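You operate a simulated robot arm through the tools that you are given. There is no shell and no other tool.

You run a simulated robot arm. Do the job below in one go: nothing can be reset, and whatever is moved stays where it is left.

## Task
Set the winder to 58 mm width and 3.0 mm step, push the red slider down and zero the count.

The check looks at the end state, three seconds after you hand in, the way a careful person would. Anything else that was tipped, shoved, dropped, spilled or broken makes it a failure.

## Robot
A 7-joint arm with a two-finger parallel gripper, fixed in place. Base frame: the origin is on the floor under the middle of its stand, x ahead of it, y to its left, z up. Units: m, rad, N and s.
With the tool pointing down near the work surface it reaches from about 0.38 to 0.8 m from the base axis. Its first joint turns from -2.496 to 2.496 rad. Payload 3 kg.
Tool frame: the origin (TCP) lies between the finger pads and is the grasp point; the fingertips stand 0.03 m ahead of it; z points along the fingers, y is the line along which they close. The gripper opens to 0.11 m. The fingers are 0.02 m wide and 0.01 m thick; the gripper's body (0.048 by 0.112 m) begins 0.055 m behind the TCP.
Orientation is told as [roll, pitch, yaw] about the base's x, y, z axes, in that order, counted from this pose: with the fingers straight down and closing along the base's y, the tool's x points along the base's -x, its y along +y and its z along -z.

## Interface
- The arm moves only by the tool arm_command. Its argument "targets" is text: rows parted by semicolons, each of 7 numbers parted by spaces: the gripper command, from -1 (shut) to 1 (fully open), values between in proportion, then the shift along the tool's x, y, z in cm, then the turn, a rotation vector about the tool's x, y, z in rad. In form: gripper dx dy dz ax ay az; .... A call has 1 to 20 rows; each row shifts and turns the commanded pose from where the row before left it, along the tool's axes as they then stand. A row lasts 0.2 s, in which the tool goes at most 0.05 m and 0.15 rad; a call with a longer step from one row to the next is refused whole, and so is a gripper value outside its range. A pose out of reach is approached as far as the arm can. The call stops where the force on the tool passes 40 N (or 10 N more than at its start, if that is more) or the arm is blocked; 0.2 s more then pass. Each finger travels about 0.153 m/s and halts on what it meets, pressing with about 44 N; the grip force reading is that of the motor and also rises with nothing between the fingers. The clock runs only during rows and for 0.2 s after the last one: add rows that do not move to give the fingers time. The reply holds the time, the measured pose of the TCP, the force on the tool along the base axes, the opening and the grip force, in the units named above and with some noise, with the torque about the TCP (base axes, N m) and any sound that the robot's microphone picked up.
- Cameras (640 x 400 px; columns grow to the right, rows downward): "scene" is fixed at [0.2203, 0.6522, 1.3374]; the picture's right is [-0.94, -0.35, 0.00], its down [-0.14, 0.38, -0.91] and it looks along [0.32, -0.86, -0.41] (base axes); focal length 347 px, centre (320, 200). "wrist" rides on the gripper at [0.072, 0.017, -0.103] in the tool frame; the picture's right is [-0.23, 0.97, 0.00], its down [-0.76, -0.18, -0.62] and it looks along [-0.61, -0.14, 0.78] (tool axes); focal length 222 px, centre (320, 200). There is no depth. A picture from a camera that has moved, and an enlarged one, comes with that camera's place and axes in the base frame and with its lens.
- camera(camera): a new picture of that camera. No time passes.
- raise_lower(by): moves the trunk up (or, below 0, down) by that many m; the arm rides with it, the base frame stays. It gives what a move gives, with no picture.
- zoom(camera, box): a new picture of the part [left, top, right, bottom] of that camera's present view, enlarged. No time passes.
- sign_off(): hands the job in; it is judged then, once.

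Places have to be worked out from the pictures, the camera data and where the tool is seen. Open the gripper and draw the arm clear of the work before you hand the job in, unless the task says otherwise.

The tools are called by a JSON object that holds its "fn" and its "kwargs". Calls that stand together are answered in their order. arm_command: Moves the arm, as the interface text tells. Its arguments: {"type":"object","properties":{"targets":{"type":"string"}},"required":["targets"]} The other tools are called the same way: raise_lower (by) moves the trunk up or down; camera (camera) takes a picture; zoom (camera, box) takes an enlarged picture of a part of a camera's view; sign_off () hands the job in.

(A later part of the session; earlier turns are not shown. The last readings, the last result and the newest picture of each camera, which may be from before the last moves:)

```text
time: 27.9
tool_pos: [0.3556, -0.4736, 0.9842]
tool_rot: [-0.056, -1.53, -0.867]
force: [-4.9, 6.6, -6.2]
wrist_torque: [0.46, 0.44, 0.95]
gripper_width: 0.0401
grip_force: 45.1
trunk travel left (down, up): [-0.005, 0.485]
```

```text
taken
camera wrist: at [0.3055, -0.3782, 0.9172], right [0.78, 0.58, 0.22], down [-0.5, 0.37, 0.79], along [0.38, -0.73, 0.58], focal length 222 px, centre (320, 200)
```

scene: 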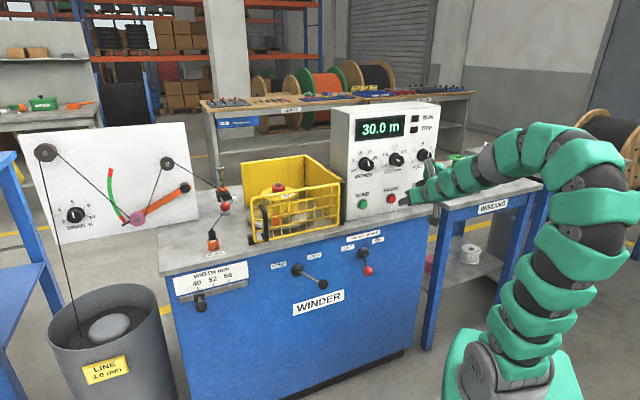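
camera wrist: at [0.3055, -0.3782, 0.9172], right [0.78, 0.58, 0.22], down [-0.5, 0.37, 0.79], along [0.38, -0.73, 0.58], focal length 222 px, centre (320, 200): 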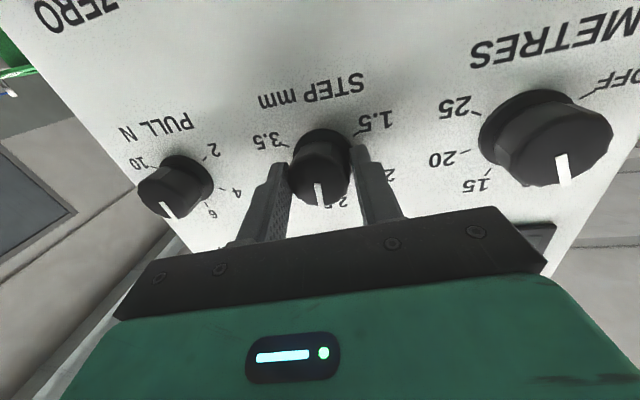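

The pointer followed and is now at about 2.5. Turning another 60° clockwise.

{"fn": "arm_command", "kwargs": {"targets": "-1 0 0 0 0 0 0.12; -1 0 0 0 0 0 0.12; -1 0 0 0 0 0 0.12; -1 0 0 0 0 0 0.12; -1 0 0 0 0 0 0.12; -1 0 0 0 0 0 0.12; -1 0 0 0 0 0 0.12; -1 0 0 0 0 0 0.12; -1 0 0 0 0 0 0.09; -1 0 0 0 0 0 0"}}

{"fn": "camera", "kwargs": {"camera": "wrist"}}

{"fn": "zoom", "kwargs": {"camera": "scene", "box": [340, 125, 430, 205]}}

```text
time: 30.1
tool_pos: [0.3578, -0.4719, 0.9871]
tool_rot: [1.529, -0.521, -2.469]
force: [5.6, 5.1, 4.3]
wrist_torque: [-0.6, -0.56, 1.07]
gripper_width: 0.0397
grip_force: 45.2
trunk travel left (down, up): [-0.005, 0.485]
```

```text
taken
camera wrist: at [0.3501, -0.3466, 0.9688], right [0.25, 0.15, 0.96], down [-0.97, 0.04, 0.25], along [0.0, -0.99, 0.15], focal length 222 px, centre (320, 200)
```

wrist: 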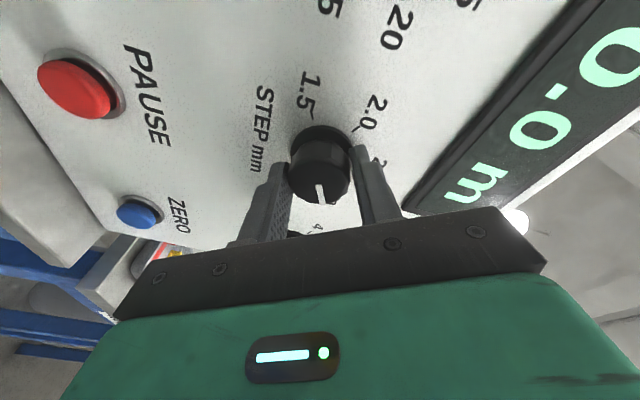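

```text
5.00 times, centred on (385, 165) of scene
camera zoom: at [0.2203, 0.6522, 1.3374], right [-0.94, -0.35, 0.0], down [-0.14, 0.38, -0.91], along [0.32, -0.86, -0.41], focal length 1734 px, centre (-5, 375)
```

zoom: 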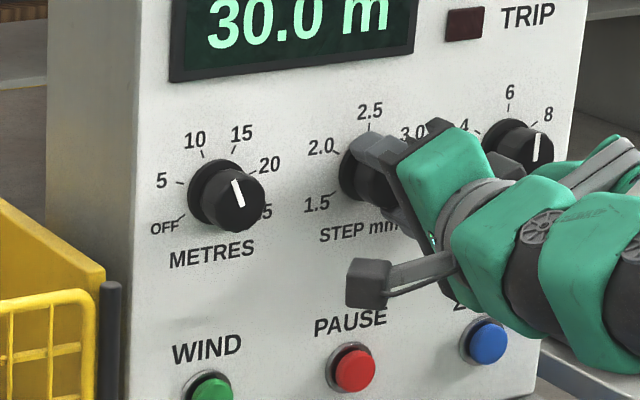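

The knob has turned a further 60°. Let me check its pointer against the ticks before releasing.

{"fn": "zoom", "kwargs": {"camera": "wrist", "box": [270, 90, 400, 220]}}

{"fn": "arm_command", "kwargs": {"targets": "-0.6 0 0 0 0 0 0; -0.2 0 0 0 0 0 0; 0.2 0 0 0 0 0 0; 0.36 0 0 0 0 0 0; 0.36 0 0 0 0 0 0"}}

{"fn": "zoom", "kwargs": {"camera": "wrist", "box": [270, 90, 400, 220]}}

```text
3.08 times, centred on (335, 155) of wrist
camera zoom: at [0.3501, -0.3466, 0.9688], right [0.25, 0.15, 0.96], down [-0.97, 0.04, 0.25], along [0.0, -0.99, 0.15], focal length 684 px, centre (274, 338)
```

zoom: 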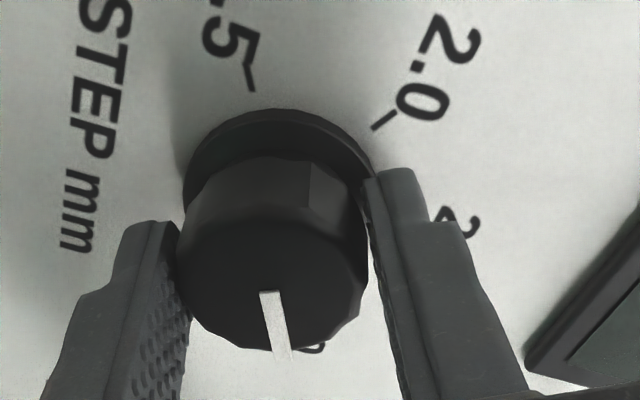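

```text
time: 31.3
tool_pos: [0.3568, -0.4733, 0.985]
tool_rot: [1.525, -0.524, -2.468]
force: [-0.2, 0.4, 0.5]
wrist_torque: [-0.01, -0.01, 0.02]
gripper_width: 0.075
grip_force: 0.0
trunk travel left (down, up): [-0.005, 0.485]
```

```text
3.08 times, centred on (335, 155) of wrist
camera zoom: at [0.3497, -0.3471, 0.9684], right [0.25, 0.15, 0.96], down [-0.97, 0.04, 0.25], along [0.0, -0.99, 0.15], focal length 684 px, centre (274, 338)
```

zoom: 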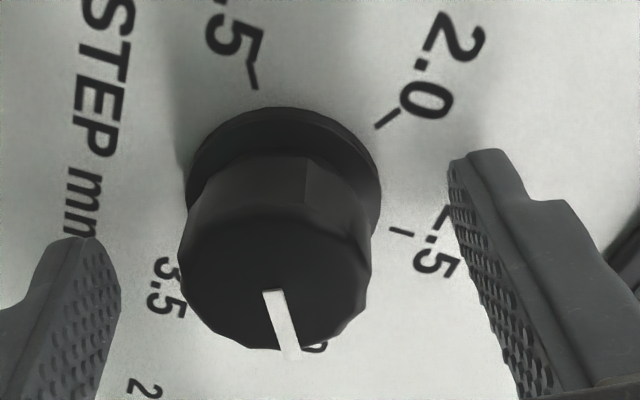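

After release the pointer lies on the 1.5–3.0 axis, pointing at 3.0. I'll back straight off 4.5 cm and roll back to the neutral orientation, then confirm.

{"fn": "arm_command", "kwargs": {"targets": "0.36 0 0 -1.5 0 0 0; 0.36 0 0 -1.5 0 0 0; 0.36 0 0 -1.5 0 0 0; 0.36 0 0 0 0 0 -0.15; 0.36 0 0 0 0 0 -0.15; 0.36 0 0 0 0 0 -0.15; 0.36 0 0 0 0 0 -0.15; 0.36 0 0 0 0 0 -0.15; 0.36 0 0 0 0 0 -0.15; 0.36 0 0 0 0 0 -0.15; 0.36 0 0 0 0 0 0"}}

{"fn": "camera", "kwargs": {"camera": "wrist"}}

{"fn": "zoom", "kwargs": {"camera": "scene", "box": [340, 125, 430, 205]}}

```text
time: 33.7
tool_pos: [0.3347, -0.4432, 0.9869]
tool_rot: [-0.089, -1.533, -0.836]
force: [0.2, -0.3, -0.2]
wrist_torque: [0.02, 0.02, -0.01]
gripper_width: 0.0749
grip_force: 0.0
out of reach, approached as far as the arm can: row 3
trunk travel left (down, up): [-0.005, 0.485]
```

```text
taken
camera wrist: at [0.2827, -0.3489, 0.9192], right [0.78, 0.58, 0.22], down [-0.5, 0.37, 0.79], along [0.38, -0.73, 0.58], focal length 222 px, centre (320, 200)
```

wrist: 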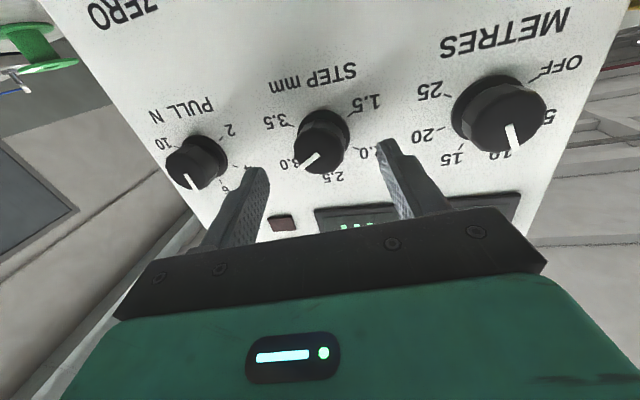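

```text
5.00 times, centred on (385, 165) of scene
camera zoom: at [0.2203, 0.6522, 1.3374], right [-0.94, -0.35, 0.0], down [-0.14, 0.38, -0.91], along [0.32, -0.86, -0.41], focal length 1734 px, centre (-5, 375)
```

zoom: 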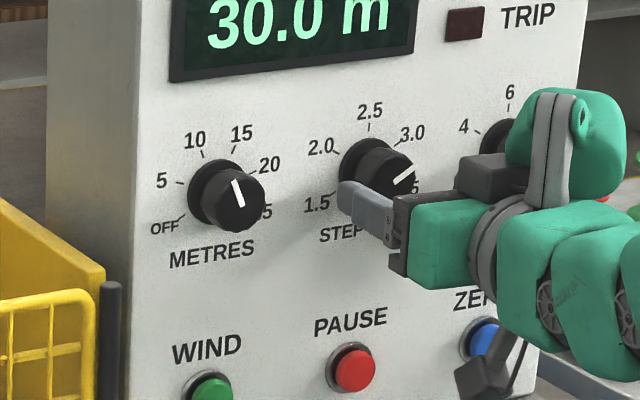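

STEP reads 3.0 now. Next the ZERO button: I'll close the fingers, back off tilting the tool 45° down, shift right 10 cm and come down to button height, staying ~6 cm short of the panel.

{"fn": "arm_command", "kwargs": {"targets": "-1 0.06 0 -1.4 0 0.15 0; -1 0.27 0 -1.37 0 0.15 0; -1 0.47 0 -1.32 0 0.15 0; -1 0.66 0 -1.23 0 0.15 0; -1 0 0 0 0 0.15 0; -1 0 -3.4 0 0 0 0; -1 0 -3.4 0 0 0 0; -1 0 -3.4 0 0 0 0; -1 0 0 0 0 0 0"}}

{"fn": "camera", "kwargs": {"camera": "wrist"}}

```text
time: 35.7
tool_pos: [0.2175, -0.4603, 0.9874]
tool_rot: [-0.003, -0.781, -0.919]
force: [0.3, -0.1, 0.7]
wrist_torque: [-0.01, 0.04, 0.02]
gripper_width: 0.0
grip_force: 37.8
trunk travel left (down, up): [-0.005, 0.485]
```

```text
taken
camera wrist: at [0.1562, -0.3515, 1.0099], right [0.87, 0.46, 0.16], down [-0.08, -0.19, 0.98], along [0.48, -0.87, -0.13], focal length 222 px, centre (320, 200)
```

wrist: 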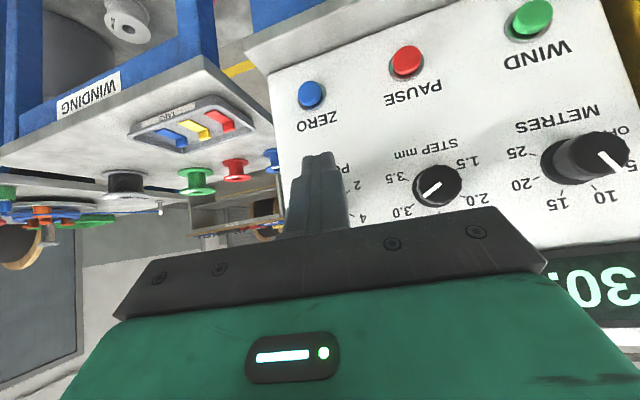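

ZERO re-computes to u≈-0.1265, z≈0.847. I'll shift 1.1 cm right and descend 12.6 cm so the fingertip's leading edge is level with the button.

{"fn": "arm_command", "kwargs": {"targets": "-1 2.96 -1.1 2.98 0 0 0; -1 2.96 0 2.98 0 0 0; -1 2.96 0 2.98 0 0 0; -1 0 0 0 0 0 0"}}

{"fn": "camera", "kwargs": {"camera": "wrist"}}

{"fn": "zoom", "kwargs": {"camera": "scene", "box": [340, 145, 460, 235]}}

```text
time: 36.7
tool_pos: [0.2094, -0.468, 0.861]
tool_rot: [-0.003, -0.785, -0.92]
force: [0.3, 0.3, 0.1]
wrist_torque: [0.01, 0.02, 0.05]
gripper_width: 0.0
grip_force: 37.4
trunk travel left (down, up): [-0.005, 0.485]
```

```text
taken
camera wrist: at [0.1479, -0.3584, 0.8827], right [0.87, 0.46, 0.16], down [-0.08, -0.19, 0.98], along [0.48, -0.87, -0.13], focal length 222 px, centre (320, 200)
```

wrist: 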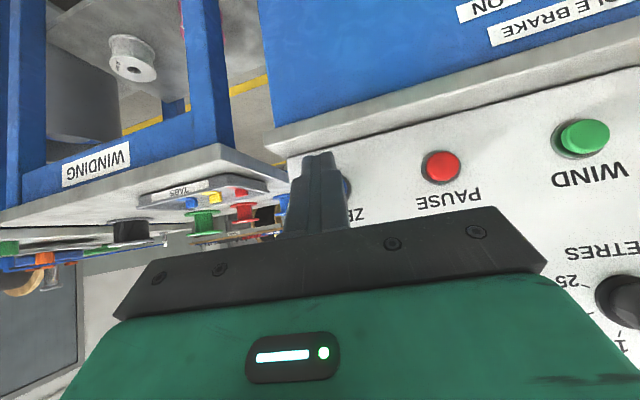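

```text
4.44 times, centred on (400, 190) of scene
camera zoom: at [0.2203, 0.6522, 1.3374], right [-0.94, -0.35, 0.0], down [-0.14, 0.38, -0.91], along [0.32, -0.86, -0.41], focal length 1542 px, centre (-36, 244)
```

zoom: 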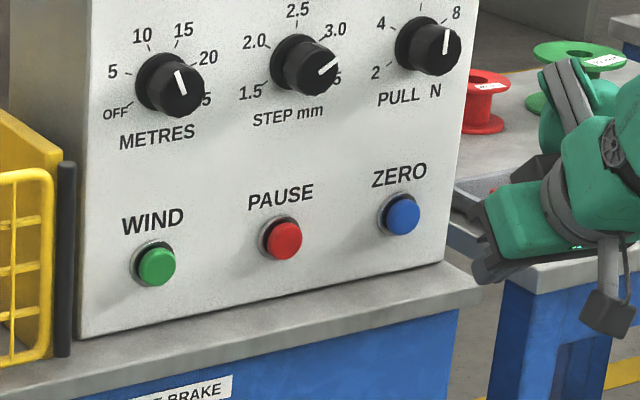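

The fingertip is level with ZERO and about 9.5 cm short of it. I'll advance 8 cm first.

{"fn": "arm_command", "kwargs": {"targets": "-1 -2.83 0.08 2.83 0 0 0; -1 -2.83 0.08 2.83 0 0 0; -1 0 0 0 0 0 0"}}

{"fn": "zoom", "kwargs": {"camera": "scene", "box": [370, 165, 450, 225]}}

{"fn": "zoom", "kwargs": {"camera": "wrist", "box": [260, 100, 400, 220]}}

```text
time: 37.5
tool_pos: [0.2588, -0.5308, 0.8606]
tool_rot: [-0.003, -0.782, -0.919]
force: [0.0, 0.1, 1.1]
wrist_torque: [-0.02, 0.0, -0.01]
gripper_width: 0.0
grip_force: 38.0
trunk travel left (down, up): [-0.005, 0.485]
```

```text
6.67 times, centred on (410, 195) of scene
camera zoom: at [0.2203, 0.6522, 1.3374], right [-0.94, -0.35, 0.0], down [-0.14, 0.38, -0.91], along [0.32, -0.86, -0.41], focal length 2312 px, centre (-280, 233)
```

zoom: 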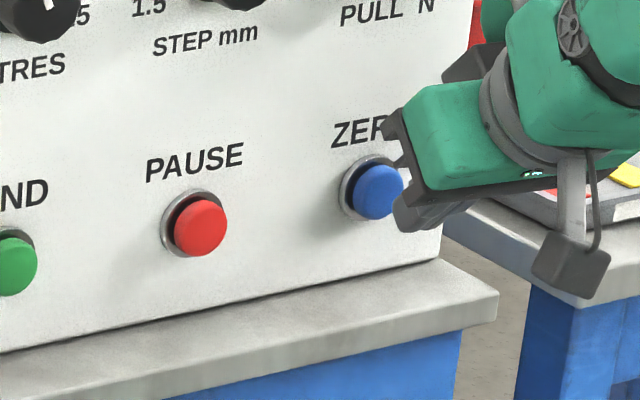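

```text
3.33 times, centred on (330, 160) of wrist
camera zoom: at [0.1976, -0.4215, 0.8827], right [0.87, 0.46, 0.16], down [-0.08, -0.19, 0.98], along [0.48, -0.87, -0.13], focal length 740 px, centre (287, 333)
```

zoom: 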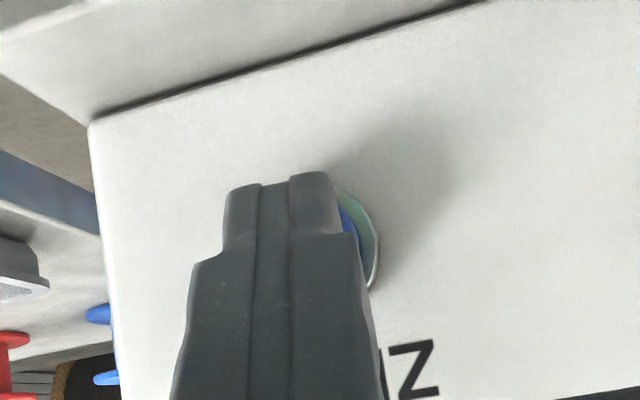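

The fingertip is close to ZERO but about 6 mm too far right; I'll shift left 6 mm and press forward in small steps, watching the force.

{"fn": "arm_command", "kwargs": {"targets": "-1 0 0.6 0 0 0 0; -1 -0.5 0 0.5 0 0 0; -1 -0.5 0 0.5 0 0 0; -1 -0.3 0 0.3 0 0 0; -1 0 0 0 0 0 0"}}

{"fn": "camera", "kwargs": {"camera": "scene"}}

{"fn": "zoom", "kwargs": {"camera": "scene", "box": [350, 105, 450, 225]}}

```text
time: 38.7
tool_pos: [0.275, -0.5414, 0.8598]
tool_rot: [-0.004, -0.781, -0.92]
force: [-0.9, 0.2, 1.5]
wrist_torque: [0.06, 0.01, -0.02]
gripper_width: 0.0003
grip_force: 37.4
trunk travel left (down, up): [-0.005, 0.485]
```

```text
taken
```

scene: 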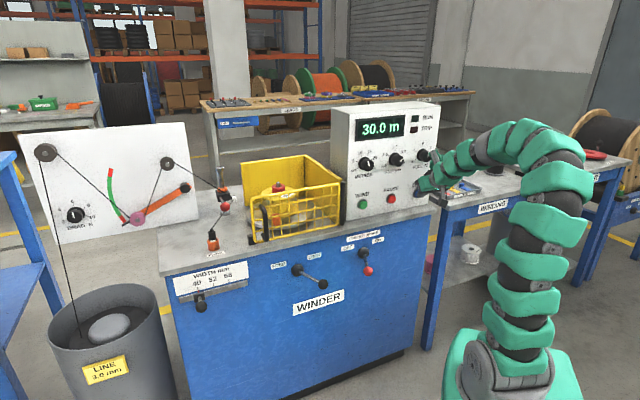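

```text
3.33 times, centred on (400, 165) of scene
camera zoom: at [0.2203, 0.6522, 1.3374], right [-0.94, -0.35, 0.0], down [-0.14, 0.38, -0.91], along [0.32, -0.86, -0.41], focal length 1156 px, centre (53, 317)
```

zoom: 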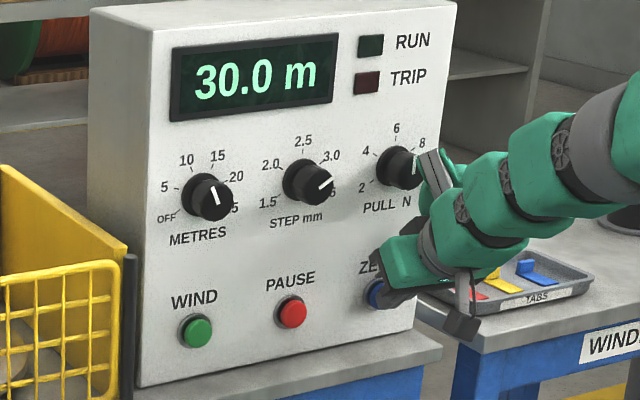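

No press yet (force ~1 N, display still 30.0). Continue pressing forward in small steps.

{"fn": "arm_command", "kwargs": {"targets": "-1 -0.25 0 0.25 0 0 0; -1 -0.25 0 0.25 0 0 0; -1 -0.25 0 0.25 0 0 0; -1 0 0 0 0 0 0"}}

{"fn": "zoom", "kwargs": {"camera": "scene", "box": [350, 105, 450, 225]}}

{"fn": "zoom", "kwargs": {"camera": "wrist", "box": [260, 100, 400, 220]}}

```text
time: 39.3
tool_pos: [0.2768, -0.5437, 0.8603]
tool_rot: [-0.003, -0.777, -0.92]
force: [-19.9, 32.5, 0.2]
wrist_torque: [-3.9, -2.23, -0.22]
gripper_width: 0.0
grip_force: 37.3
trunk travel left (down, up): [-0.005, 0.485]
stopped in row 3: the force on the tool passed its limit at 48 N (the readings are from after the stop); the commanded pose is now the measured one
```

```text
3.33 times, centred on (400, 165) of scene
camera zoom: at [0.2203, 0.6522, 1.3374], right [-0.94, -0.35, 0.0], down [-0.14, 0.38, -0.91], along [0.32, -0.86, -0.41], focal length 1156 px, centre (53, 317)
```

zoom: 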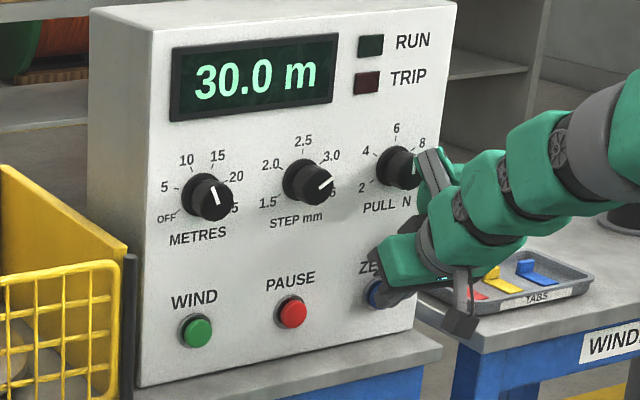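

```text
3.33 times, centred on (330, 160) of wrist
camera zoom: at [0.2152, -0.4344, 0.8838], right [0.87, 0.46, 0.16], down [-0.08, -0.19, 0.98], along [0.48, -0.87, -0.13], focal length 740 px, centre (287, 333)
```

zoom: 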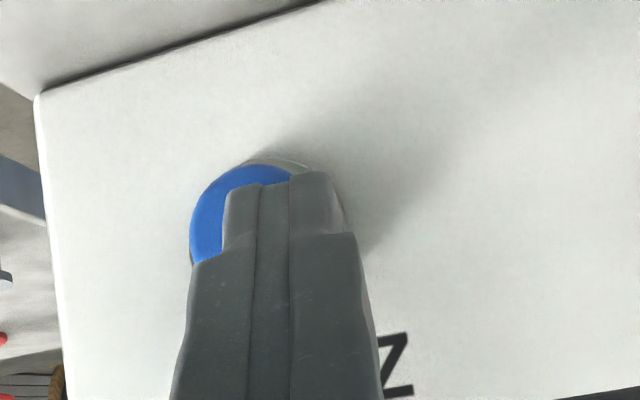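

The tool stopped at 48 N with the display still at 30.0; in the wrist view the fingertip is ~5 mm left of and above the button's centre, likely bearing on its bezel. I'll back off 1.5 cm and look again.

{"fn": "arm_command", "kwargs": {"targets": "-1 0.55 0 -0.55 0 0 0; -1 0.55 0 -0.55 0 0 0; -1 0 0 0 0 0 0"}}

{"fn": "zoom", "kwargs": {"camera": "wrist", "box": [260, 100, 400, 220]}}

{"fn": "zoom", "kwargs": {"camera": "scene", "box": [350, 105, 450, 225]}}

```text
time: 40.1
tool_pos: [0.2686, -0.5329, 0.8592]
tool_rot: [-0.001, -0.78, -0.918]
force: [0.1, -0.3, 0.1]
wrist_torque: [-0.01, 0.02, -0.03]
gripper_width: 0.0001
grip_force: 38.3
trunk travel left (down, up): [-0.005, 0.485]
```

```text
3.33 times, centred on (330, 160) of wrist
camera zoom: at [0.2073, -0.4239, 0.883], right [0.87, 0.46, 0.16], down [-0.08, -0.19, 0.98], along [0.48, -0.87, -0.13], focal length 740 px, centre (287, 333)
```

zoom: 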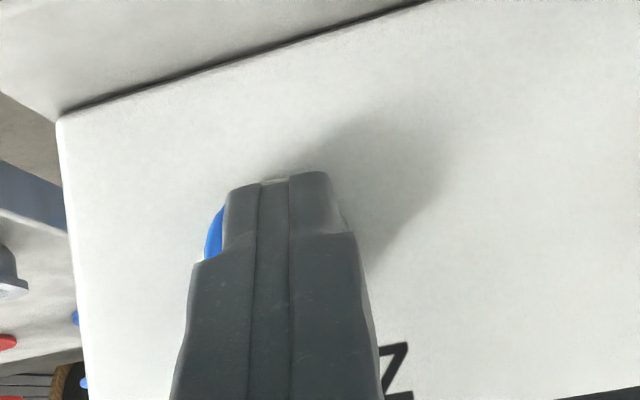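

```text
3.33 times, centred on (400, 165) of scene
camera zoom: at [0.2203, 0.6522, 1.3374], right [-0.94, -0.35, 0.0], down [-0.14, 0.38, -0.91], along [0.32, -0.86, -0.41], focal length 1156 px, centre (53, 317)
```

zoom: 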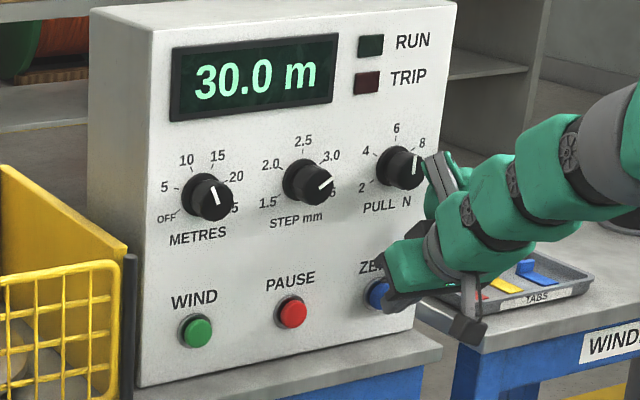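

Close-range geometry puts the button centre near u≈-0.129, z≈0.841, so I was pressing ~8 mm left and 5 mm high. I'll shift right 0.8 cm and down 0.45 cm and press again.

{"fn": "arm_command", "kwargs": {"targets": "-1 0.32 -0.8 0.32 0 0 0; -1 -0.35 0 0.35 0 0 0; -1 -0.35 0 0.35 0 0 0; -1 0 0 0 0 0 0"}}

{"fn": "zoom", "kwargs": {"camera": "wrist", "box": [260, 100, 400, 220]}}

{"fn": "zoom", "kwargs": {"camera": "scene", "box": [370, 165, 450, 225]}}

```text
time: 41.1
tool_pos: [0.2692, -0.5453, 0.8547]
tool_rot: [-0.003, -0.778, -0.922]
force: [0.0, 0.1, -0.4]
wrist_torque: [0.05, 0.01, 0.02]
gripper_width: 0.0002
grip_force: 37.9
trunk travel left (down, up): [-0.005, 0.485]
```

```text
3.33 times, centred on (330, 160) of wrist
camera zoom: at [0.2073, -0.4364, 0.8784], right [0.87, 0.46, 0.16], down [-0.08, -0.19, 0.98], along [0.48, -0.87, -0.13], focal length 740 px, centre (287, 333)
```

zoom: 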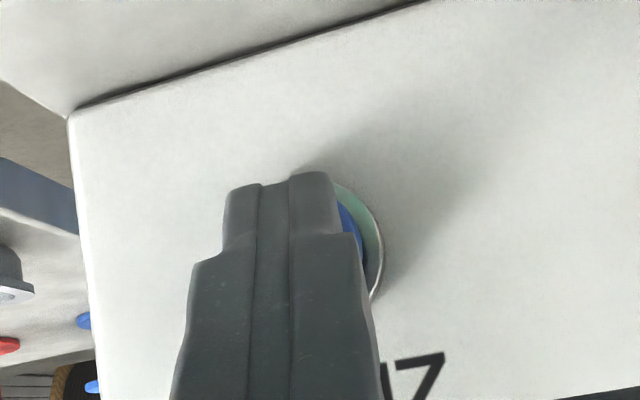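

```text
6.67 times, centred on (410, 195) of scene
camera zoom: at [0.2203, 0.6522, 1.3374], right [-0.94, -0.35, 0.0], down [-0.14, 0.38, -0.91], along [0.32, -0.86, -0.41], focal length 2312 px, centre (-280, 233)
```

zoom: 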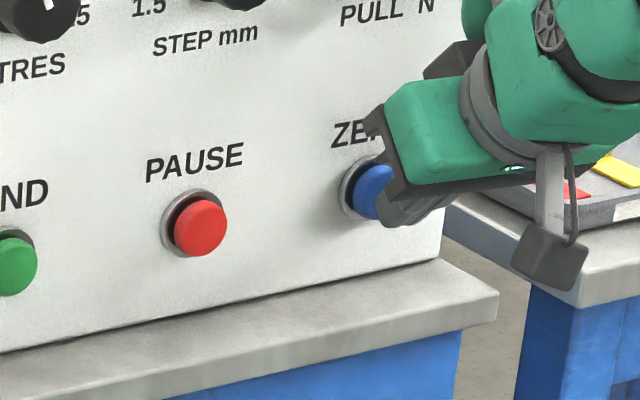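

Now the button is centred behind the fingertip. Press forward in small steps.

{"fn": "arm_command", "kwargs": {"targets": "-1 -0.2 0 0.2 0 0 0; -1 -0.2 0 0.2 0 0 0; -1 -0.2 0 0.2 0 0 0; -1 -0.2 0 0.2 0 0 0; -1 0 0 0 0 0 0"}}

{"fn": "zoom", "kwargs": {"camera": "scene", "box": [350, 105, 450, 225]}}

{"fn": "zoom", "kwargs": {"camera": "wrist", "box": [260, 100, 400, 220]}}

```text
time: 41.9
tool_pos: [0.2717, -0.5481, 0.855]
tool_rot: [-0.002, -0.776, -0.917]
force: [-17.9, 31.1, 1.7]
wrist_torque: [-3.73, -2.1, -0.25]
gripper_width: 0.0002
grip_force: 37.4
trunk travel left (down, up): [-0.005, 0.485]
stopped in row 3: the force on the tool passed its limit at 46 N (the readings are from after the stop); the commanded pose is now the measured one
```

```text
3.33 times, centred on (400, 165) of scene
camera zoom: at [0.2203, 0.6522, 1.3374], right [-0.94, -0.35, 0.0], down [-0.14, 0.38, -0.91], along [0.32, -0.86, -0.41], focal length 1156 px, centre (53, 317)
```

zoom: 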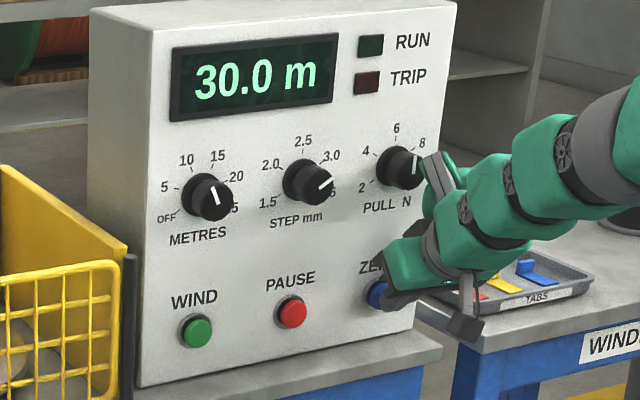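

```text
3.33 times, centred on (330, 160) of wrist
camera zoom: at [0.2095, -0.4395, 0.879], right [0.87, 0.46, 0.16], down [-0.08, -0.19, 0.98], along [0.48, -0.87, -0.13], focal length 740 px, centre (287, 333)
```

zoom: 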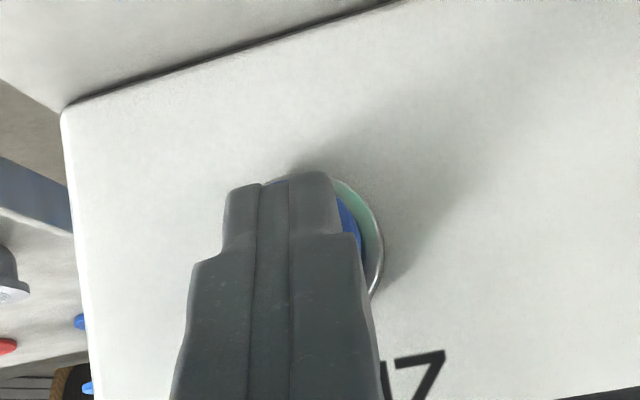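

The torque reading says the 36 N contact is ~12 cm above the TCP: the back of the hand is meeting the PULL knob, not the fingertip the button. I'll back off 4 cm and make the tool more level so the hand clears the knob.

{"fn": "arm_command", "kwargs": {"targets": "-1 1.4 0 -1.4 0 0 0; -1 1.4 0 -1.4 0 0 0; -1 0 0 0 0 -0.15 0; -1 0 0 0 0 0 0"}}

{"fn": "zoom", "kwargs": {"camera": "scene", "box": [350, 105, 450, 225]}}

```text
time: 42.9
tool_pos: [0.2488, -0.5189, 0.8541]
tool_rot: [-0.002, -0.925, -0.918]
force: [-1.0, 0.5, 0.0]
wrist_torque: [0.01, 0.02, 0.01]
gripper_width: 0.0001
grip_force: 38.1
trunk travel left (down, up): [-0.005, 0.485]
```

```text
3.33 times, centred on (400, 165) of scene
camera zoom: at [0.2203, 0.6522, 1.3374], right [-0.94, -0.35, 0.0], down [-0.14, 0.38, -0.91], along [0.32, -0.86, -0.41], focal length 1156 px, centre (53, 317)
```

zoom: 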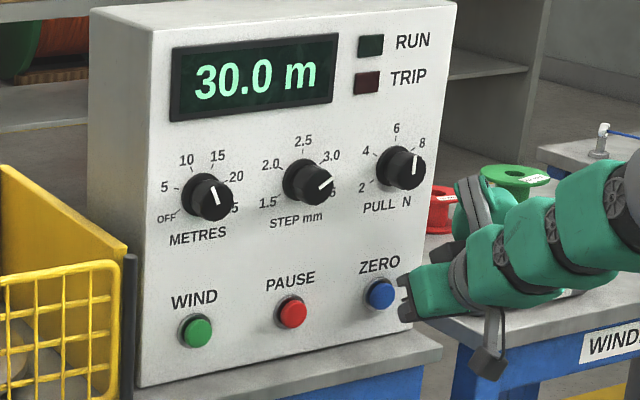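

PULL is unchanged and the pose is free. Continue levelling by 0.3 rad.

{"fn": "arm_command", "kwargs": {"targets": "-1 0 0 0 0 -0.15 0; -1 0 0 0 0 -0.15 0; -1 0 0 0 0 0 0"}}

{"fn": "camera", "kwargs": {"camera": "wrist"}}

{"fn": "zoom", "kwargs": {"camera": "scene", "box": [350, 105, 450, 225]}}

```text
time: 43.7
tool_pos: [0.2486, -0.5183, 0.854]
tool_rot: [-0.004, -1.227, -0.915]
force: [0.1, -0.1, -0.4]
wrist_torque: [0.02, 0.02, -0.01]
gripper_width: 0.0
grip_force: 37.4
trunk travel left (down, up): [-0.005, 0.485]
```

```text
taken
camera wrist: at [0.1884, -0.4112, 0.8222], right [0.82, 0.53, 0.21], down [-0.34, 0.15, 0.93], along [0.46, -0.83, 0.31], focal length 222 px, centre (320, 200)
```

wrist: 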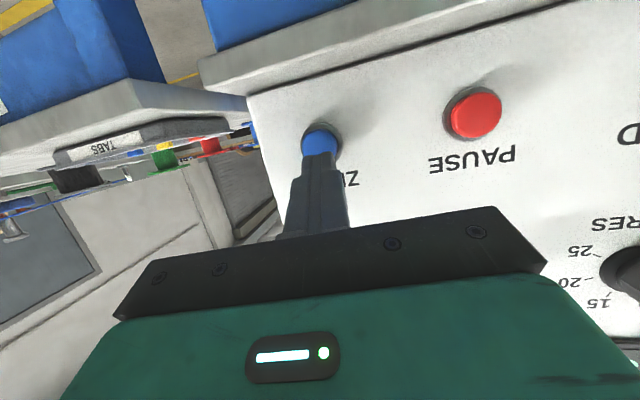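

```text
3.33 times, centred on (400, 165) of scene
camera zoom: at [0.2203, 0.6522, 1.3374], right [-0.94, -0.35, 0.0], down [-0.14, 0.38, -0.91], along [0.32, -0.86, -0.41], focal length 1156 px, centre (53, 317)
```

zoom: 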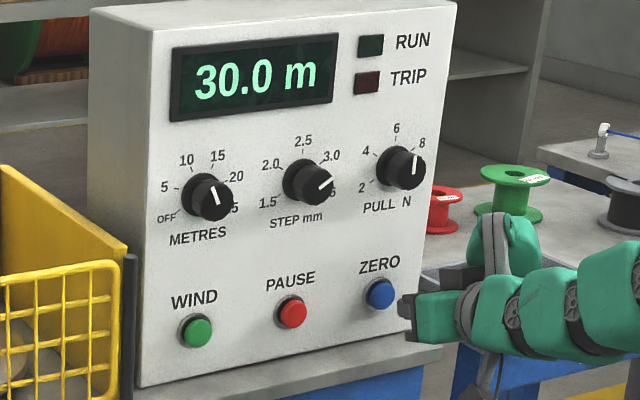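

The fingertip is just short of ZERO with the hand now clear of PULL. Zoom to align.

{"fn": "zoom", "kwargs": {"camera": "wrist", "box": [260, 90, 400, 190]}}

{"fn": "zoom", "kwargs": {"camera": "scene", "box": [385, 175, 435, 215]}}

```text
4.00 times, centred on (330, 140) of wrist
camera zoom: at [0.1884, -0.4112, 0.8222], right [0.82, 0.53, 0.21], down [-0.34, 0.15, 0.93], along [0.46, -0.83, 0.31], focal length 888 px, centre (280, 440)
```

zoom: 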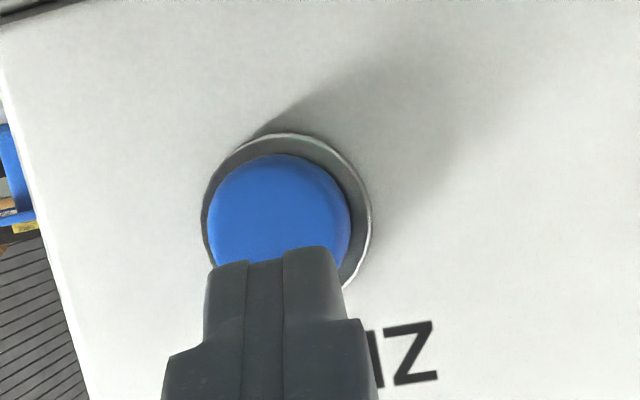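

```text
10.00 times, centred on (410, 195) of scene
camera zoom: at [0.2203, 0.6522, 1.3374], right [-0.94, -0.35, 0.0], down [-0.14, 0.38, -0.91], along [0.32, -0.86, -0.41], focal length 3469 px, centre (-580, 250)
```

zoom: 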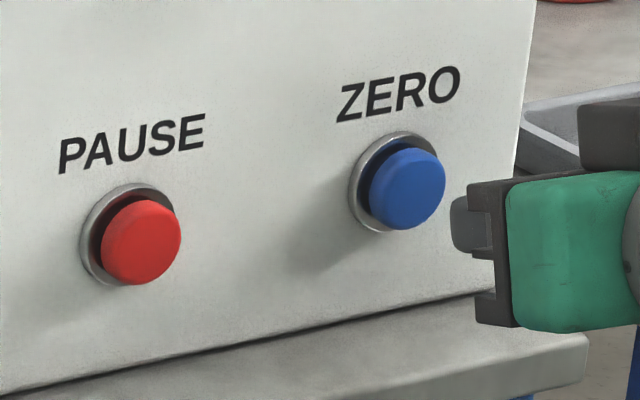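

The button face is at u≈-0.128, z≈0.837. I'll drop 1.2 cm, then advance 2 cm and press in small steps.

{"fn": "arm_command", "kwargs": {"targets": "-1 1.13 0 0.4 0 0 0; -1 -0.34 0.01 0.94 0 0 0; -1 -0.34 0.01 0.94 0 0 0; -1 0 0 0 0 0 0"}}

{"fn": "zoom", "kwargs": {"camera": "wrist", "box": [260, 90, 400, 190]}}

{"fn": "zoom", "kwargs": {"camera": "scene", "box": [385, 175, 435, 215]}}

```text
time: 44.7
tool_pos: [0.2606, -0.534, 0.8429]
tool_rot: [-0.007, -1.225, -0.913]
force: [-0.3, 0.2, -0.7]
wrist_torque: [-0.04, -0.02, 0.0]
gripper_width: 0.0
grip_force: 37.5
trunk travel left (down, up): [-0.005, 0.485]
```

```text
4.00 times, centred on (330, 140) of wrist
camera zoom: at [0.2005, -0.427, 0.8103], right [0.82, 0.53, 0.21], down [-0.34, 0.15, 0.93], along [0.46, -0.83, 0.31], focal length 888 px, centre (280, 440)
```

zoom: 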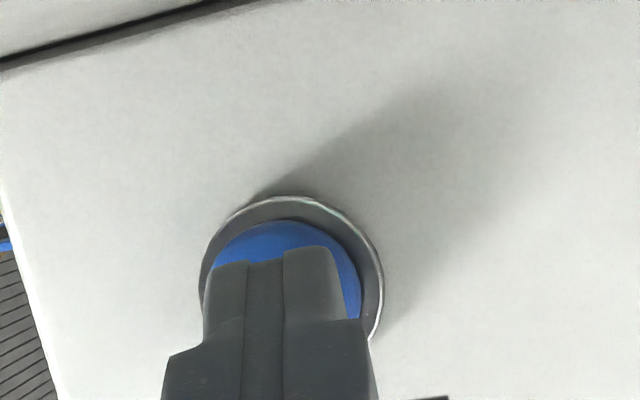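

```text
10.00 times, centred on (410, 195) of scene
camera zoom: at [0.2203, 0.6522, 1.3374], right [-0.94, -0.35, 0.0], down [-0.14, 0.38, -0.91], along [0.32, -0.86, -0.41], focal length 3469 px, centre (-580, 250)
```

zoom: 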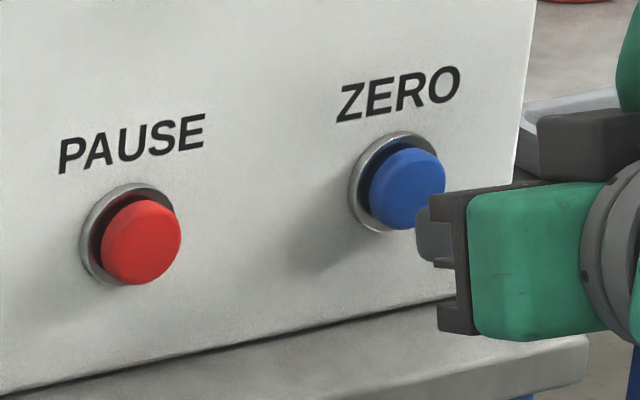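

Aligned with the button. Pressing forward in 2–3 mm steps.

{"fn": "arm_command", "kwargs": {"targets": "-1 -0.1 0 0.28 0 0 0; -1 -0.1 0 0.28 0 0 0; -1 -0.1 0 0.28 0 0 0; -1 -0.1 0 0.28 0 0 0; -1 0 0 0 0 0 0"}}

{"fn": "zoom", "kwargs": {"camera": "scene", "box": [350, 105, 450, 225]}}

{"fn": "zoom", "kwargs": {"camera": "wrist", "box": [260, 90, 400, 190]}}

```text
time: 45.9
tool_pos: [0.2678, -0.5446, 0.8428]
tool_rot: [-0.006, -1.225, -0.917]
force: [0.5, -0.7, -1.3]
wrist_torque: [-0.02, -0.03, 0.02]
gripper_width: 0.0
grip_force: 37.6
trunk travel left (down, up): [-0.005, 0.485]
```

```text
3.33 times, centred on (400, 165) of scene
camera zoom: at [0.2203, 0.6522, 1.3374], right [-0.94, -0.35, 0.0], down [-0.14, 0.38, -0.91], along [0.32, -0.86, -0.41], focal length 1156 px, centre (53, 317)
```

zoom: 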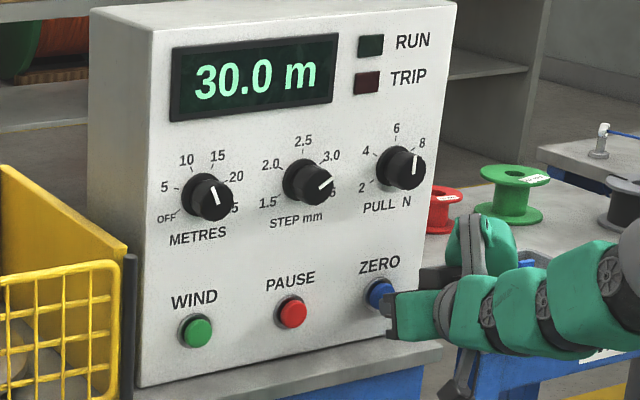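

```text
4.00 times, centred on (330, 140) of wrist
camera zoom: at [0.2079, -0.4365, 0.8104], right [0.82, 0.53, 0.21], down [-0.34, 0.15, 0.93], along [0.46, -0.83, 0.31], focal length 888 px, centre (280, 440)
```

zoom: 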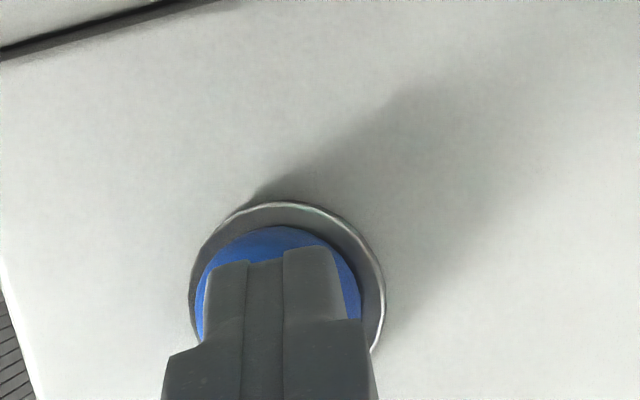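

Still no contact (w≈0.593). Keep advancing in small steps.

{"fn": "arm_command", "kwargs": {"targets": "-1 -0.1 0 0.28 0 0 0; -1 -0.1 0 0.28 0 0 0; -1 -0.1 0 0.28 0 0 0; -1 -0.1 0 0.28 0 0 0; -1 0 0 0 0 0 0"}}

{"fn": "zoom", "kwargs": {"camera": "scene", "box": [350, 105, 450, 225]}}

{"fn": "zoom", "kwargs": {"camera": "wrist", "box": [260, 90, 400, 190]}}

```text
time: 47.1
tool_pos: [0.2744, -0.5534, 0.8421]
tool_rot: [-0.003, -1.223, -0.916]
force: [-5.8, 10.6, -3.1]
wrist_torque: [0.11, 0.06, 0.17]
gripper_width: 0.0001
grip_force: 37.6
trunk travel left (down, up): [-0.005, 0.485]
heard: click
```

```text
3.33 times, centred on (400, 165) of scene
camera zoom: at [0.2203, 0.6522, 1.3374], right [-0.94, -0.35, 0.0], down [-0.14, 0.38, -0.91], along [0.32, -0.86, -0.41], focal length 1156 px, centre (53, 317)
```

zoom: 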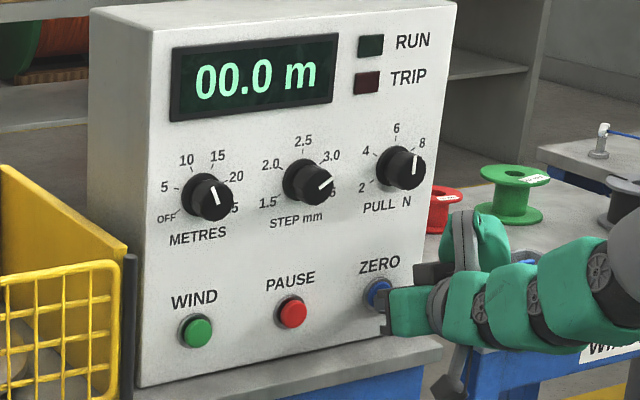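

```text
4.00 times, centred on (330, 140) of wrist
camera zoom: at [0.2147, -0.4458, 0.8101], right [0.82, 0.53, 0.21], down [-0.34, 0.15, 0.93], along [0.46, -0.83, 0.3], focal length 888 px, centre (280, 440)
```

zoom: 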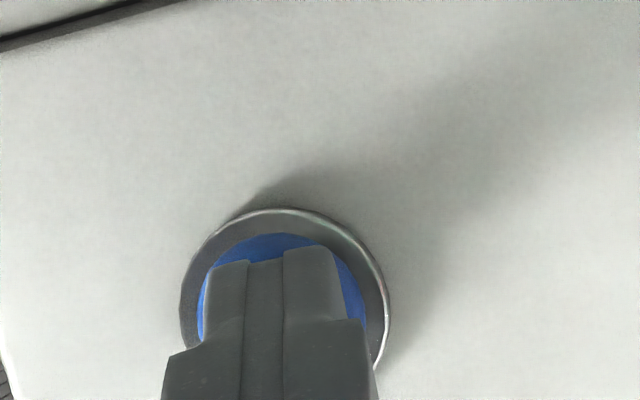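

Click heard and the display reads 00.0 m; STEP is at 3.0. I'll back away from the panel, tilting the tool down as it retreats.

{"fn": "arm_command", "kwargs": {"targets": "-1 1.0 0 -2.8 0 0 0; -1 0.69 0 -1.88 0 0.15 0; -1 0.96 0 -1.75 0 0.15 0; -1 1.21 0 -1.59 0 0.15 0; -1 1.4 0 -1.4 0 0.15 0; -1 0 0 0 0 0 0"}}

{"fn": "camera", "kwargs": {"camera": "scene"}}

{"fn": "camera", "kwargs": {"camera": "wrist"}}

```text
time: 48.5
tool_pos: [0.2088, -0.466, 0.8415]
tool_rot: [0.001, -0.623, -0.92]
force: [-0.1, 0.2, 0.7]
wrist_torque: [-0.01, -0.01, 0.01]
gripper_width: 0.0
grip_force: 38.0
trunk travel left (down, up): [-0.005, 0.485]
```

```text
taken
```

scene: 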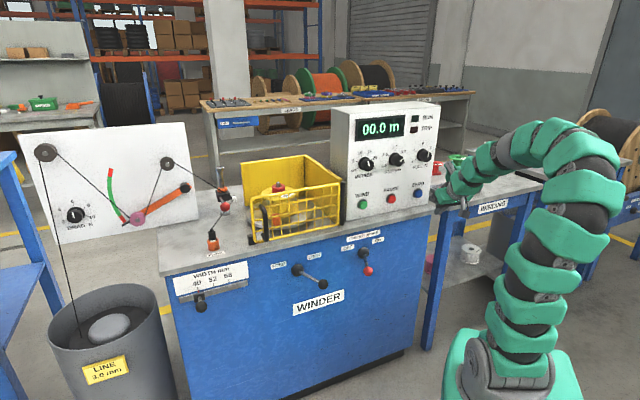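

```text
taken
camera wrist: at [0.1501, -0.3603, 0.8847], right [0.89, 0.44, 0.13], down [0.01, -0.31, 0.95], along [0.46, -0.84, -0.28], focal length 222 px, centre (320, 200)
```

wrist: 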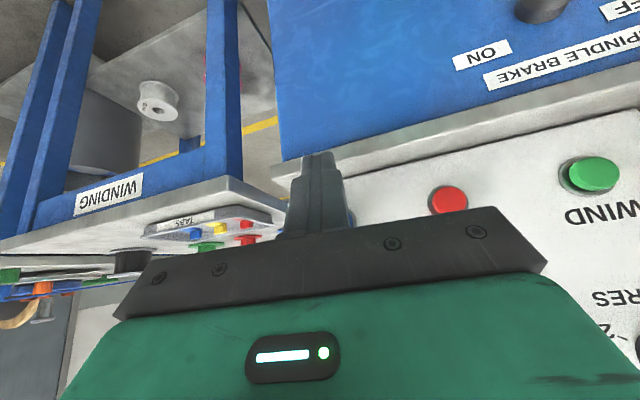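

Count stays at 00.0 m. Now I'll back off a little and travel left in front of the machine, well above the front levers, to look at the FREE/LOCK lever and width rail.

{"fn": "arm_command", "kwargs": {"targets": "-1 3.25 0 -2.33 0 0 0; -1 0 4.8 0 0 0 0; -1 0 4.8 0 0 0 0; -1 0 4.8 0 0 0 0; -1 0 4.8 0 0 0 0; -1 0 4.8 0 0 0 0; -1 0 4.8 0 0 0 0; -1 0 4.8 0 0 0 0; -1 0 4.8 0 0 0 0; -1 0 4.8 0 0 0 0; -1 0 0 0 0 0 0"}}

{"fn": "camera", "kwargs": {"camera": "wrist"}}

{"fn": "camera", "kwargs": {"camera": "scene"}}

```text
time: 50.9
tool_pos: [0.5294, -0.1722, 0.8412]
tool_rot: [-0.002, -0.625, -0.918]
force: [0.0, 0.4, -0.8]
wrist_torque: [0.04, 0.01, 0.02]
gripper_width: 0.0001
grip_force: 37.7
trunk travel left (down, up): [-0.005, 0.485]
```

```text
taken
camera wrist: at [0.4698, -0.067, 0.8835], right [0.89, 0.44, 0.13], down [0.01, -0.31, 0.95], along [0.46, -0.84, -0.28], focal length 222 px, centre (320, 200)
```

wrist: 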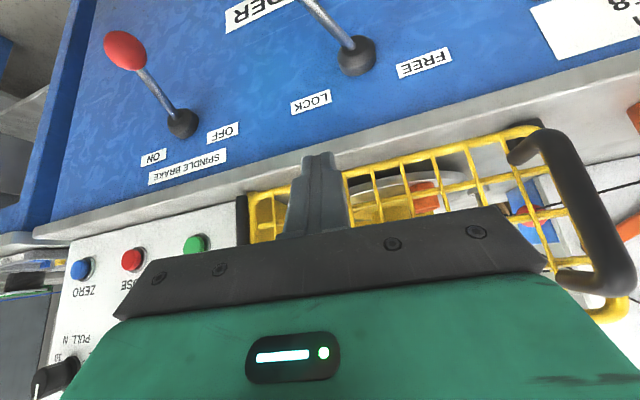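

```text
taken
```

scene: 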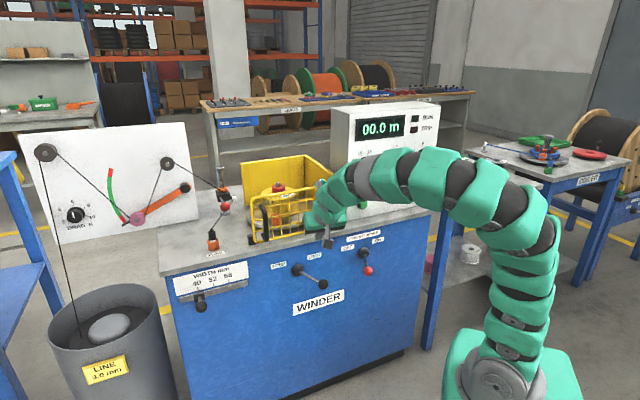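

The tool is right above the FREE/LOCK lever's ball and the gate handle is just to its left. I'll back off 8 cm and lower 10 cm to see the levers properly.

{"fn": "arm_command", "kwargs": {"targets": "-1 3.25 0 -2.34 0 0 0; -1 3.25 0 -2.34 0 0 0; -1 2.9 0 4.0 0 0 0; -1 2.9 0 4.0 0 0 0; -1 0 0 0 0 0 0"}}

{"fn": "camera", "kwargs": {"camera": "wrist"}}

```text
time: 52.1
tool_pos: [0.4795, -0.1075, 0.7435]
tool_rot: [0.0, -0.625, -0.92]
force: [-0.9, 0.0, -0.3]
wrist_torque: [0.0, -0.03, 0.01]
gripper_width: 0.0
grip_force: 37.7
trunk travel left (down, up): [-0.005, 0.485]
```

```text
taken
camera wrist: at [0.4216, -0.0034, 0.7851], right [0.89, 0.44, 0.13], down [0.01, -0.31, 0.95], along [0.46, -0.84, -0.28], focal length 222 px, centre (320, 200)
```

wrist: 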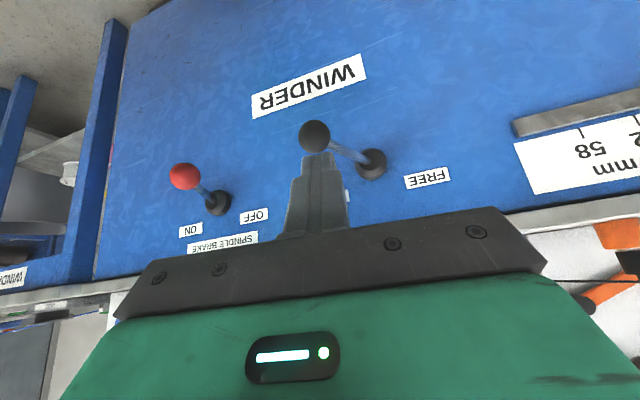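

The lever's hub is at u≈0.355 and its ball at w≈0.45, u≈0.300, z≈0.667, tilted to LOCK. I'll place the closed fingertips on the ball's right side (u≈0.245), level with it.

{"fn": "arm_command", "kwargs": {"targets": "-1 0 -3.2 0 0 0 0; -1 0 -3.2 0 0 0 0; -1 2.24 0 3.1 0 0 0; -1 2.24 0 3.1 0 0 0; -1 -2.76 0 1.99 0 0 0; -1 -2.76 0 1.99 0 0 0; -1 0 0 0 0 0 0"}}

{"fn": "camera", "kwargs": {"camera": "wrist"}}

{"fn": "zoom", "kwargs": {"camera": "scene", "box": [240, 200, 400, 320]}}

```text
time: 53.7
tool_pos: [0.4998, -0.1902, 0.6722]
tool_rot: [-0.002, -0.625, -0.917]
force: [-1.7, -1.4, -0.6]
wrist_torque: [-0.04, -0.01, 0.03]
gripper_width: 0.0
grip_force: 38.0
out of reach, approached as far as the arm can: row 3, 4
trunk travel left (down, up): [-0.005, 0.485]
```

```text
taken
camera wrist: at [0.4395, -0.0861, 0.7143], right [0.89, 0.44, 0.13], down [0.01, -0.31, 0.95], along [0.46, -0.84, -0.28], focal length 222 px, centre (320, 200)
```

wrist: 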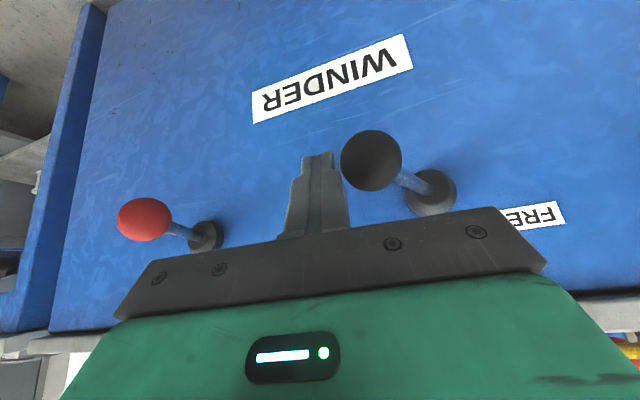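

```text
3.33 times, centred on (320, 260) of scene
camera zoom: at [0.2203, 0.6522, 1.3374], right [-0.94, -0.35, 0.0], down [-0.14, 0.38, -0.91], along [0.32, -0.86, -0.41], focal length 1156 px, centre (320, 0)
```

zoom: 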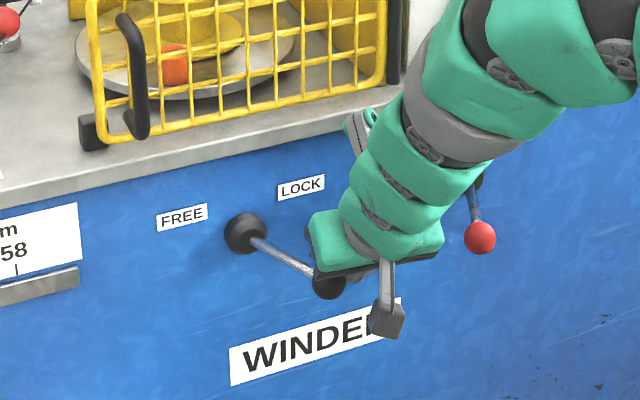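

The finger sits just right of the ball/stem at u≈0.273, level with the stem. Now sweep left (+u) to swing the lever toward FREE.

{"fn": "arm_command", "kwargs": {"targets": "-1 0 1.5 0 0 0 0; -1 0 1.5 0 0 0 0; -1 0 1.5 0 0 0 0; -1 0 1.5 0 0 0 0; -1 0 1.5 0 0 0 0; -1 0 0 0 0 0 0"}}

{"fn": "camera", "kwargs": {"camera": "wrist"}}

{"fn": "zoom", "kwargs": {"camera": "scene", "box": [240, 200, 400, 320]}}

```text
time: 55.1
tool_pos: [0.5578, -0.1455, 0.6725]
tool_rot: [-0.003, -0.623, -0.92]
force: [0.0, -0.2, -1.0]
wrist_torque: [0.0, 0.0, -0.03]
gripper_width: 0.0
grip_force: 37.8
trunk travel left (down, up): [-0.005, 0.485]
```

```text
taken
camera wrist: at [0.4998, -0.0412, 0.7151], right [0.89, 0.44, 0.13], down [0.01, -0.31, 0.95], along [0.46, -0.84, -0.28], focal length 222 px, centre (320, 200)
```

wrist: 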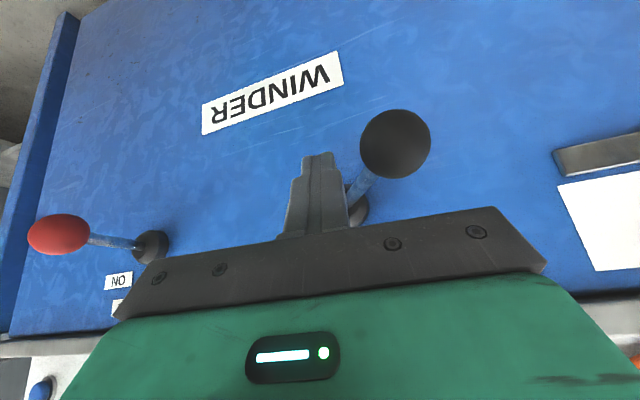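

```text
3.33 times, centred on (320, 260) of scene
camera zoom: at [0.2203, 0.6522, 1.3374], right [-0.94, -0.35, 0.0], down [-0.14, 0.38, -0.91], along [0.32, -0.86, -0.41], focal length 1156 px, centre (320, 0)
```

zoom: 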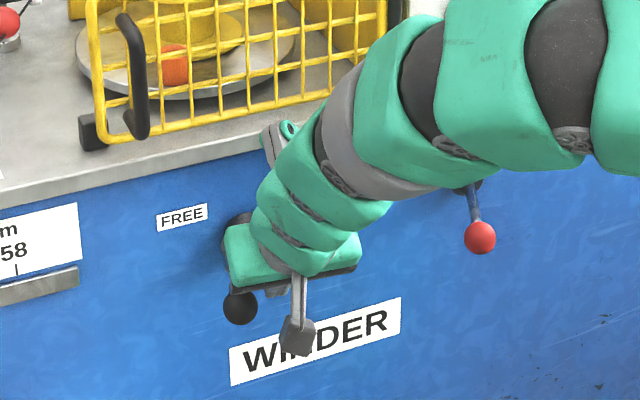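

The lever follows with little force and is past centre. Continue sweeping left in small steps to its FREE end.

{"fn": "arm_command", "kwargs": {"targets": "-1 0 1.2 0 0 0 0; -1 0 1.0 0 0 0 0; -1 0 1.0 0 0 0 0; -1 0 0.8 0 0 0 0; -1 0 0.8 0 0 0 0; -1 0 0 0 0 0 0"}}

{"fn": "camera", "kwargs": {"camera": "wrist"}}

{"fn": "zoom", "kwargs": {"camera": "scene", "box": [240, 200, 400, 320]}}

```text
time: 55.7
tool_pos: [0.5704, -0.1374, 0.6732]
tool_rot: [-0.011, -0.622, -0.923]
force: [-12.0, -9.1, 8.3]
wrist_torque: [0.07, -0.02, -0.03]
gripper_width: 0.0
grip_force: 37.8
trunk travel left (down, up): [-0.005, 0.485]
stopped in row 3: the force on the tool passed its limit at 52 N (the readings are from after the stop); the commanded pose is now the measured one
```

```text
taken
camera wrist: at [0.5131, -0.032, 0.7151], right [0.89, 0.43, 0.12], down [0.02, -0.31, 0.95], along [0.45, -0.85, -0.28], focal length 222 px, centre (320, 200)
```

wrist: 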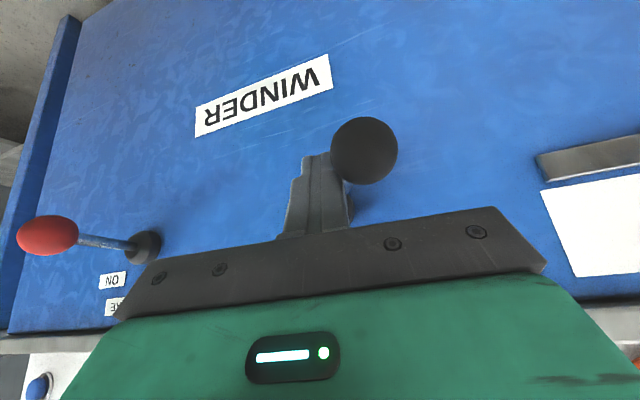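

```text
3.33 times, centred on (320, 260) of scene
camera zoom: at [0.2203, 0.6522, 1.3374], right [-0.94, -0.35, 0.0], down [-0.14, 0.38, -0.91], along [0.32, -0.86, -0.41], focal length 1156 px, centre (320, 0)
```

zoom: 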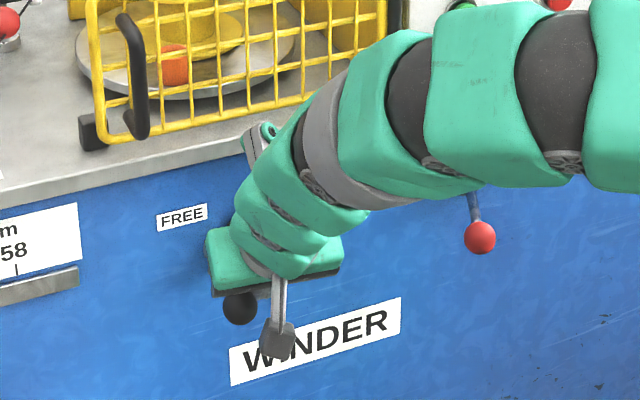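

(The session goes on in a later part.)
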